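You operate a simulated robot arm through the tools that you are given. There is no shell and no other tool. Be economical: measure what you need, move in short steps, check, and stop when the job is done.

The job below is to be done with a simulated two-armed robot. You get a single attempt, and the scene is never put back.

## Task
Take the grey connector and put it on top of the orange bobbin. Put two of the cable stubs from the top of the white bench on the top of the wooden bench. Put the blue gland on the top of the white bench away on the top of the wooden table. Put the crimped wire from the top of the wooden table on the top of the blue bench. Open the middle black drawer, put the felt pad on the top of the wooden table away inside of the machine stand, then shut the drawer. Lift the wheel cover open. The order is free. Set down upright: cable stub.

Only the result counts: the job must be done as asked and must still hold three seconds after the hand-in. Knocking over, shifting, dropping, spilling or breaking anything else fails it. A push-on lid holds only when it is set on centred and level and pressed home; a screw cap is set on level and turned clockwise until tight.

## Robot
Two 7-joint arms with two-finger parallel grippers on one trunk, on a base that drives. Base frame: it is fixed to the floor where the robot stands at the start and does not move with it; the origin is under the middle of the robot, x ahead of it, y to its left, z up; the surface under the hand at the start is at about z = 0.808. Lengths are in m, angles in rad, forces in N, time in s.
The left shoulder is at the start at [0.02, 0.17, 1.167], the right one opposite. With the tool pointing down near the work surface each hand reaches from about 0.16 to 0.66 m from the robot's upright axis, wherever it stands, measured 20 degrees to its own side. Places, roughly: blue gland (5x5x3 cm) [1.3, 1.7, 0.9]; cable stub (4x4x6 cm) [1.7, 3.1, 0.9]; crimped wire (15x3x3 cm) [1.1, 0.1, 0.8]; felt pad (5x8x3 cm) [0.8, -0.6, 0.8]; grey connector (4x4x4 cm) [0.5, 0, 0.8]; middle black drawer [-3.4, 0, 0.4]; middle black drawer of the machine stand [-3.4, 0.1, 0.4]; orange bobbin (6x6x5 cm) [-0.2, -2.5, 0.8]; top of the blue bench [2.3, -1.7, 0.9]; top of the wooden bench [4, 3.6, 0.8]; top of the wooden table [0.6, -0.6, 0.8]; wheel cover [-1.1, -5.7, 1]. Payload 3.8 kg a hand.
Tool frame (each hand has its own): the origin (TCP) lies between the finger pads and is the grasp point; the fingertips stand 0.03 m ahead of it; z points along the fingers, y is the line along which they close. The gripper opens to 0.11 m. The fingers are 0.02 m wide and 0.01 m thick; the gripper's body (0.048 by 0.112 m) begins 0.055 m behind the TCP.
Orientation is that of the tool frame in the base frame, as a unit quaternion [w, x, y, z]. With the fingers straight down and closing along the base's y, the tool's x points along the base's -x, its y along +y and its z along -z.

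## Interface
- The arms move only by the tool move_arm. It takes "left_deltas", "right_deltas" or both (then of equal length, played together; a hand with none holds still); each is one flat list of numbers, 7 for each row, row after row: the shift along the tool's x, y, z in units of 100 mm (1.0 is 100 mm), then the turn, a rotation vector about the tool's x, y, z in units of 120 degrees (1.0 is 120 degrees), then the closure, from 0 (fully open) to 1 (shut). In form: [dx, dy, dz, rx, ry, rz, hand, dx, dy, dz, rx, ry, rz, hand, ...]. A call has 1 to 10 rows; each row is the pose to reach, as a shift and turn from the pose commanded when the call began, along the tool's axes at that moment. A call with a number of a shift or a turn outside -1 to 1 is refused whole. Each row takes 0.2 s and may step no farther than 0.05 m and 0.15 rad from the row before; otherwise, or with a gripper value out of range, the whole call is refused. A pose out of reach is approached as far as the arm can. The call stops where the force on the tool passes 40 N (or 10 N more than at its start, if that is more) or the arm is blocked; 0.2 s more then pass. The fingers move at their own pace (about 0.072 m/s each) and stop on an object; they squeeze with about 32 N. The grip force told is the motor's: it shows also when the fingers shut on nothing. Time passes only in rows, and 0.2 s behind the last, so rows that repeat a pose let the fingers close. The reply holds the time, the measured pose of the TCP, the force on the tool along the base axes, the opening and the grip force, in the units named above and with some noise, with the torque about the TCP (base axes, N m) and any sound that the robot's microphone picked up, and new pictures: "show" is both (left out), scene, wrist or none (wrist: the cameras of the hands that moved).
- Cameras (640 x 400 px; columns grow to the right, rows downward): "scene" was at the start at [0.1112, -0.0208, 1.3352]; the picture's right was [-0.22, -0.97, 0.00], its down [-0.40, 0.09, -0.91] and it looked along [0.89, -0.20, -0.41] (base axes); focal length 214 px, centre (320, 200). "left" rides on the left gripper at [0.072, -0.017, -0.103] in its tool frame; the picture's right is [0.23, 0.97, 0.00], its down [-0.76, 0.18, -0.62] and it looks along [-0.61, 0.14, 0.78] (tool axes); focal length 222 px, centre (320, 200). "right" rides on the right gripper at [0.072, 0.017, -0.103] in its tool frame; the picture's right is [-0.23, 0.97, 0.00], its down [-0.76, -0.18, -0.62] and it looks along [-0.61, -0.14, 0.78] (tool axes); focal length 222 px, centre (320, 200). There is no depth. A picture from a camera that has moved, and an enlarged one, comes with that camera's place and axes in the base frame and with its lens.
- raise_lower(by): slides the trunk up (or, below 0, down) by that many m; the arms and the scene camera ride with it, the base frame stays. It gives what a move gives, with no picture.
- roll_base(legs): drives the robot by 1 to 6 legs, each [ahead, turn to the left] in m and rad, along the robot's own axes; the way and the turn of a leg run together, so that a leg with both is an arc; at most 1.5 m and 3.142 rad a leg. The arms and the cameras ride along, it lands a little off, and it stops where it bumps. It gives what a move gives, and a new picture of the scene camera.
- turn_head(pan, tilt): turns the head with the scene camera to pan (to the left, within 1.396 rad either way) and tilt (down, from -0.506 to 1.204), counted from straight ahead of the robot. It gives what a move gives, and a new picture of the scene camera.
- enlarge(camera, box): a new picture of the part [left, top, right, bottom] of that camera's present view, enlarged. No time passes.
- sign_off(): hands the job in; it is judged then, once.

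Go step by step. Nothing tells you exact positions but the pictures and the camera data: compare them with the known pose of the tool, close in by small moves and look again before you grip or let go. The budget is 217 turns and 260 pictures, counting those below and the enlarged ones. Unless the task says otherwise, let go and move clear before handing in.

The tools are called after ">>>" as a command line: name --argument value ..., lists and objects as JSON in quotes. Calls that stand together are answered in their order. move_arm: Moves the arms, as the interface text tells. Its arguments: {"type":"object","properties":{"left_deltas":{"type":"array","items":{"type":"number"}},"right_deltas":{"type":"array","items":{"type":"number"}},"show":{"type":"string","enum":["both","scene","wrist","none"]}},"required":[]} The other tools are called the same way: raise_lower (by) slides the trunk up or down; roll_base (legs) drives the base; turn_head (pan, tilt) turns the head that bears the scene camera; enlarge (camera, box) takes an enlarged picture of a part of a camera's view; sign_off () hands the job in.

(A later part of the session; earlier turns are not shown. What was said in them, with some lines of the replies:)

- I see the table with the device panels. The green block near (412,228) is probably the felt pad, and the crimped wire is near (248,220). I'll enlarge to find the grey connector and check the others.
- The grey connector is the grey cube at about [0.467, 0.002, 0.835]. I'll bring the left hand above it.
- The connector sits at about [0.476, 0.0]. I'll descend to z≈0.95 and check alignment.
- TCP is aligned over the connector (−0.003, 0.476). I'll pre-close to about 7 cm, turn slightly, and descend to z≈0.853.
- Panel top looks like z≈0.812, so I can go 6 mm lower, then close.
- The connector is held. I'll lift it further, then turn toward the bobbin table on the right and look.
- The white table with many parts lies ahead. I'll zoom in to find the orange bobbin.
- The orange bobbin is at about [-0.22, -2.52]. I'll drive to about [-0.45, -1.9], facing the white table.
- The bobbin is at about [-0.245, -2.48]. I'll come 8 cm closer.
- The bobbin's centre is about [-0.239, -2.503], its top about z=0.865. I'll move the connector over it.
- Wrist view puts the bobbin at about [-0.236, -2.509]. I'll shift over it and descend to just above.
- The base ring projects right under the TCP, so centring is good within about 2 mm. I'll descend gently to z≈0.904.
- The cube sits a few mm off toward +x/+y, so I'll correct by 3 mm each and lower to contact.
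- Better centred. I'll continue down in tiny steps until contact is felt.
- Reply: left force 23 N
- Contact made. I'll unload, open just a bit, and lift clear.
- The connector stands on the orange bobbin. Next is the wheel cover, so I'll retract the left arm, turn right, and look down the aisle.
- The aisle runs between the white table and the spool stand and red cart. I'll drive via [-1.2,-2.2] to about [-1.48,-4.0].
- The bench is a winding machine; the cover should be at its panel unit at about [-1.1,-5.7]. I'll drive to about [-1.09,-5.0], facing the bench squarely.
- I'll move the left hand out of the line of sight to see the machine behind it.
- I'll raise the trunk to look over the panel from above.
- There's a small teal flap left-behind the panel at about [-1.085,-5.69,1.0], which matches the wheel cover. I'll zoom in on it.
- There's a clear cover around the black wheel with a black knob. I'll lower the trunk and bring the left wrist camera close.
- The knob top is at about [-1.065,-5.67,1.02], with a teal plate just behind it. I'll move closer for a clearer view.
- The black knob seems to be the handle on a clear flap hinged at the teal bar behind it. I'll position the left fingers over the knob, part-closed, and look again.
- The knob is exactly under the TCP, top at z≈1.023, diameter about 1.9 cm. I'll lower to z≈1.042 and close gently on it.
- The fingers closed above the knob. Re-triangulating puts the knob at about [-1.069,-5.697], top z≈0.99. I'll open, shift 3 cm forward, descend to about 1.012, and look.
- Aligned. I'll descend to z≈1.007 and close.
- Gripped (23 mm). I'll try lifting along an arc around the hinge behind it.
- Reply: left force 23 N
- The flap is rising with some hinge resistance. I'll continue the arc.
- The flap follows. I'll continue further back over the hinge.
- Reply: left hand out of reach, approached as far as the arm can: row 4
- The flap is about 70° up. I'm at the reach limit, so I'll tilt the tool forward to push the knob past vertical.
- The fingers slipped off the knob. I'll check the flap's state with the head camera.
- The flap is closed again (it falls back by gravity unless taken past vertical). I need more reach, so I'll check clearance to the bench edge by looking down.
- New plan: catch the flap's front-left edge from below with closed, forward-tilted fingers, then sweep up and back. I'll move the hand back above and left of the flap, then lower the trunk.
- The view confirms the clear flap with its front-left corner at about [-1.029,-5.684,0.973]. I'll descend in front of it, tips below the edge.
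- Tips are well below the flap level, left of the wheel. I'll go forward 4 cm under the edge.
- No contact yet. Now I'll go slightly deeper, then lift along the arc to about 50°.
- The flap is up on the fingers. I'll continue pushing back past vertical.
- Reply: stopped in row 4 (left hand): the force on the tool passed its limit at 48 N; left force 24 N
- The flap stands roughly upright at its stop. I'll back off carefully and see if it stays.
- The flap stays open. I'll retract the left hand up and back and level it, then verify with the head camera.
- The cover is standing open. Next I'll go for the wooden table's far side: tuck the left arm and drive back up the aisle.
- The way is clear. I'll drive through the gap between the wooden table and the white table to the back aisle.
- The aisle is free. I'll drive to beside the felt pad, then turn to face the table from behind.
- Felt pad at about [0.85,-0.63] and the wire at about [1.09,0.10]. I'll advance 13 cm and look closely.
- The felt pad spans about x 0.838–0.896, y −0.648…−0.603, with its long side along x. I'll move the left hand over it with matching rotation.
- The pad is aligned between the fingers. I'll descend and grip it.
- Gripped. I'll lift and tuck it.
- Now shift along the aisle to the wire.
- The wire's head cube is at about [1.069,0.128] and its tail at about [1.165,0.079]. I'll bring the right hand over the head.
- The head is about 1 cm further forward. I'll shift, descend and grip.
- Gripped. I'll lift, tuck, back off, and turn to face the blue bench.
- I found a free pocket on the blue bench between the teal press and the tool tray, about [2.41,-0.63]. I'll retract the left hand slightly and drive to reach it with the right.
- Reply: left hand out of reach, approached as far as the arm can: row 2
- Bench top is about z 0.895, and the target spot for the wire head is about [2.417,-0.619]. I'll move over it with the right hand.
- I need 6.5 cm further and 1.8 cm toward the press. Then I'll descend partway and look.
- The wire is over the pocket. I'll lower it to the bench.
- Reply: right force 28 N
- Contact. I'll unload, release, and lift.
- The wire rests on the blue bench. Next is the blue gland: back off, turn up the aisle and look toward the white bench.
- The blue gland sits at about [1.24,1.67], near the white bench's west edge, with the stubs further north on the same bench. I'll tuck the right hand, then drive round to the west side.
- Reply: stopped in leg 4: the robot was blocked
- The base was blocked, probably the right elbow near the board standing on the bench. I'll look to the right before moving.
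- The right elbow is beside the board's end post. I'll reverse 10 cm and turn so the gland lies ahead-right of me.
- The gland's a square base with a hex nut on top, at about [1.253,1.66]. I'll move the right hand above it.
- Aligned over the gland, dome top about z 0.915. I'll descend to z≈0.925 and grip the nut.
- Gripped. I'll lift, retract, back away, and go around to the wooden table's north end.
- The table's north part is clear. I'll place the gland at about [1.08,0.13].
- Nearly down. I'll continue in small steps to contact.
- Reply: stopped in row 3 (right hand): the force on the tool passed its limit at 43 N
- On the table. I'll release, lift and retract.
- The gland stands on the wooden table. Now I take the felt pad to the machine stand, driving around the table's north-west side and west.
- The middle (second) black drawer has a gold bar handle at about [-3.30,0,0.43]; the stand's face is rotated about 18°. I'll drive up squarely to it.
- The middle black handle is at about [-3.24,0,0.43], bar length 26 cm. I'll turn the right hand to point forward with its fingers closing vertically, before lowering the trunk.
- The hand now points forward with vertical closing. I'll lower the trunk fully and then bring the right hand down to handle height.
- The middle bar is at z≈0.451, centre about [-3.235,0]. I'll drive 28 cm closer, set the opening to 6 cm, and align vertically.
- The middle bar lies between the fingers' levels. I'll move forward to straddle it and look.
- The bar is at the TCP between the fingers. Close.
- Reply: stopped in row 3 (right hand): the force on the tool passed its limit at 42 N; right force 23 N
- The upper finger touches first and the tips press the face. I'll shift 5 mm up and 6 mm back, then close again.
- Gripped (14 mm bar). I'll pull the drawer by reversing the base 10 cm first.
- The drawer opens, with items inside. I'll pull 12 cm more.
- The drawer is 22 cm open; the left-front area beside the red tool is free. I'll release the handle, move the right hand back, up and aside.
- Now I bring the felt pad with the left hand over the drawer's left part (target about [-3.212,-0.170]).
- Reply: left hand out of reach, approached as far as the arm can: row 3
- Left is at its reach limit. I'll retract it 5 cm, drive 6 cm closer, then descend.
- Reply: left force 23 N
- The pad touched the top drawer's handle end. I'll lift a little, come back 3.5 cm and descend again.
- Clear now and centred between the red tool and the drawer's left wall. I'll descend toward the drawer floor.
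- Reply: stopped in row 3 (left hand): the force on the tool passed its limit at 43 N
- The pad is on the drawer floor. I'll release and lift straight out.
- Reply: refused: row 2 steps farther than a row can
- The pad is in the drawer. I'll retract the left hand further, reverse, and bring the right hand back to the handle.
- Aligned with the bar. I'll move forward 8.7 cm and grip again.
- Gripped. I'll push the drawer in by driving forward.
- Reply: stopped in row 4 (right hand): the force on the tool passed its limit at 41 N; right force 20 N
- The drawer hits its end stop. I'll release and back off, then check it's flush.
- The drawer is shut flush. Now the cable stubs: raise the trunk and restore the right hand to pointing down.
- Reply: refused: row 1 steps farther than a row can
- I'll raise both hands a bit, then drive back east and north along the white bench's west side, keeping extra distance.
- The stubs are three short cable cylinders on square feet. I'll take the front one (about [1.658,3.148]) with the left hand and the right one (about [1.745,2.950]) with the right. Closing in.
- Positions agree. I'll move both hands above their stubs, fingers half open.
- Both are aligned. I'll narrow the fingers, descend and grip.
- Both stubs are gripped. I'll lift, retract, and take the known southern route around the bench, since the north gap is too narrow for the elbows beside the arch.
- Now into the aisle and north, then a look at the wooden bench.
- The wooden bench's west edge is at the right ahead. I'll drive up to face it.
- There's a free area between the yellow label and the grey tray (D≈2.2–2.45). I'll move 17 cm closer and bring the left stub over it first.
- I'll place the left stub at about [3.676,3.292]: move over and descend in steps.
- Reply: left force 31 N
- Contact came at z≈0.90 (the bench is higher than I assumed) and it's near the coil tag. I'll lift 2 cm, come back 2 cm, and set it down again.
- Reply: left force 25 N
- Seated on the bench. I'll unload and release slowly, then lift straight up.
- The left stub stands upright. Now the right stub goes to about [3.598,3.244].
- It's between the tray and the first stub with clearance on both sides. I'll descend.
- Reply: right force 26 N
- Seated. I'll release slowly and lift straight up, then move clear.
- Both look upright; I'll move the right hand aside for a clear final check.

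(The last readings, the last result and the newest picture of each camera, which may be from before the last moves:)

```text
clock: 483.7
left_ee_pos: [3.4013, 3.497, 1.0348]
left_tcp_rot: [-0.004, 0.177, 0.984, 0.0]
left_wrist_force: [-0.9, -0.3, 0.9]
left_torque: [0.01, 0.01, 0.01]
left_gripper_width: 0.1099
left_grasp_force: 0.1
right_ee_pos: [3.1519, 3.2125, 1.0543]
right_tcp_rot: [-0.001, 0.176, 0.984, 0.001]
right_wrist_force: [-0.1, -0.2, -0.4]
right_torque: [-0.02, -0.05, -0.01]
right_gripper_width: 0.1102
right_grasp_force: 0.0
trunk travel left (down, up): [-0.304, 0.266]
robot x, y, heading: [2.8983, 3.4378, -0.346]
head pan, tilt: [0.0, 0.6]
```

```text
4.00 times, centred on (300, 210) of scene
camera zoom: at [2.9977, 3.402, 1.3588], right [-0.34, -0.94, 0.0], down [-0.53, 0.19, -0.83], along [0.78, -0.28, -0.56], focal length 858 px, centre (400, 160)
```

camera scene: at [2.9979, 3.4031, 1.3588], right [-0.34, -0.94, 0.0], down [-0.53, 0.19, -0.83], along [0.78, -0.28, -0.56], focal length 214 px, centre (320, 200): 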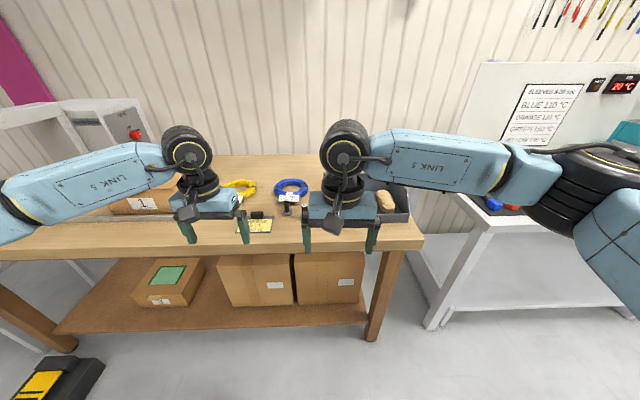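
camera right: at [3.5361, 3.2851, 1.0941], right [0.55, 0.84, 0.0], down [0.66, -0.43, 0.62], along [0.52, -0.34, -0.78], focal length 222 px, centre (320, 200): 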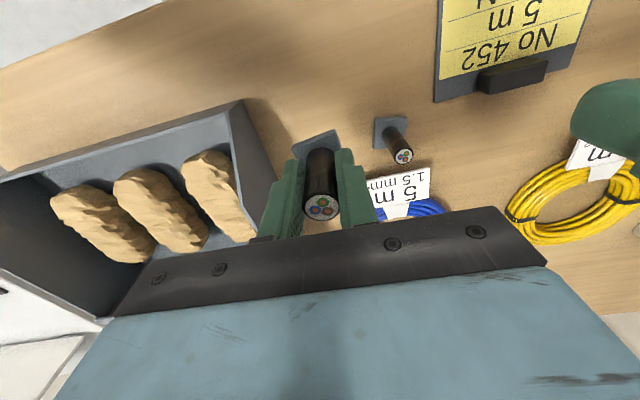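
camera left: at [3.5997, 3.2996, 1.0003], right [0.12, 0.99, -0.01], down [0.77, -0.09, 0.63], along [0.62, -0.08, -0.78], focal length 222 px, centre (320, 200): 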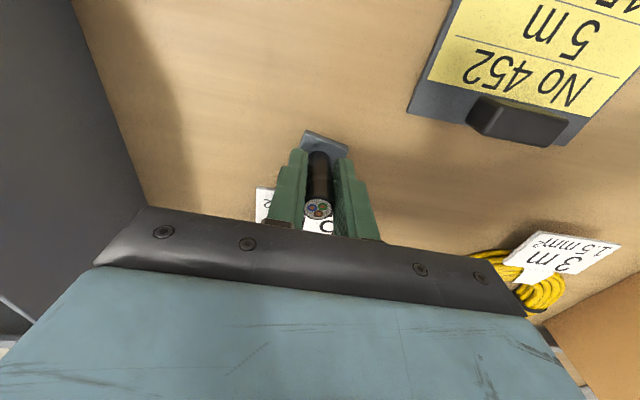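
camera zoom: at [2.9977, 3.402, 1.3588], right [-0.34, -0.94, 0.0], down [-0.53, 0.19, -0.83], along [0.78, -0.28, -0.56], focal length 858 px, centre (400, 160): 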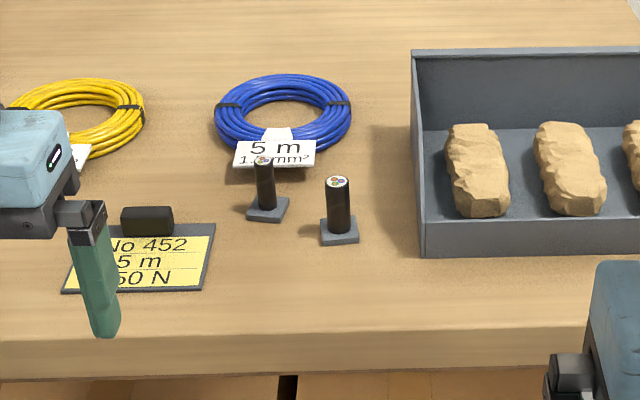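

Both stubs stand upright on the wooden bench, and every other part of the job was checked as it was done. I'm handing in.

>>> sign_off

```text
The job is handed in.
```

I finished and handed in all six parts of the job:

- **Grey connector:** it stands on top of the orange bobbin.
- **Cable stubs:** two stand upright on the wooden bench.
- **Blue gland:** it is on the wooden table.
- **Crimped wire:** it lies on the blue bench.
- **Felt pad:** it is inside the middle black drawer of the machine stand, and the drawer is shut flush.
- **Wheel cover:** it was standing open when I left it. I did not go back to look at it before handing in.

I made two unplanned contacts. The base was blocked once beside the white bench, most likely by the right elbow against the post of the board there. The felt pad also touched the top drawer's handle on the way in. I saw nothing shifted in either case.
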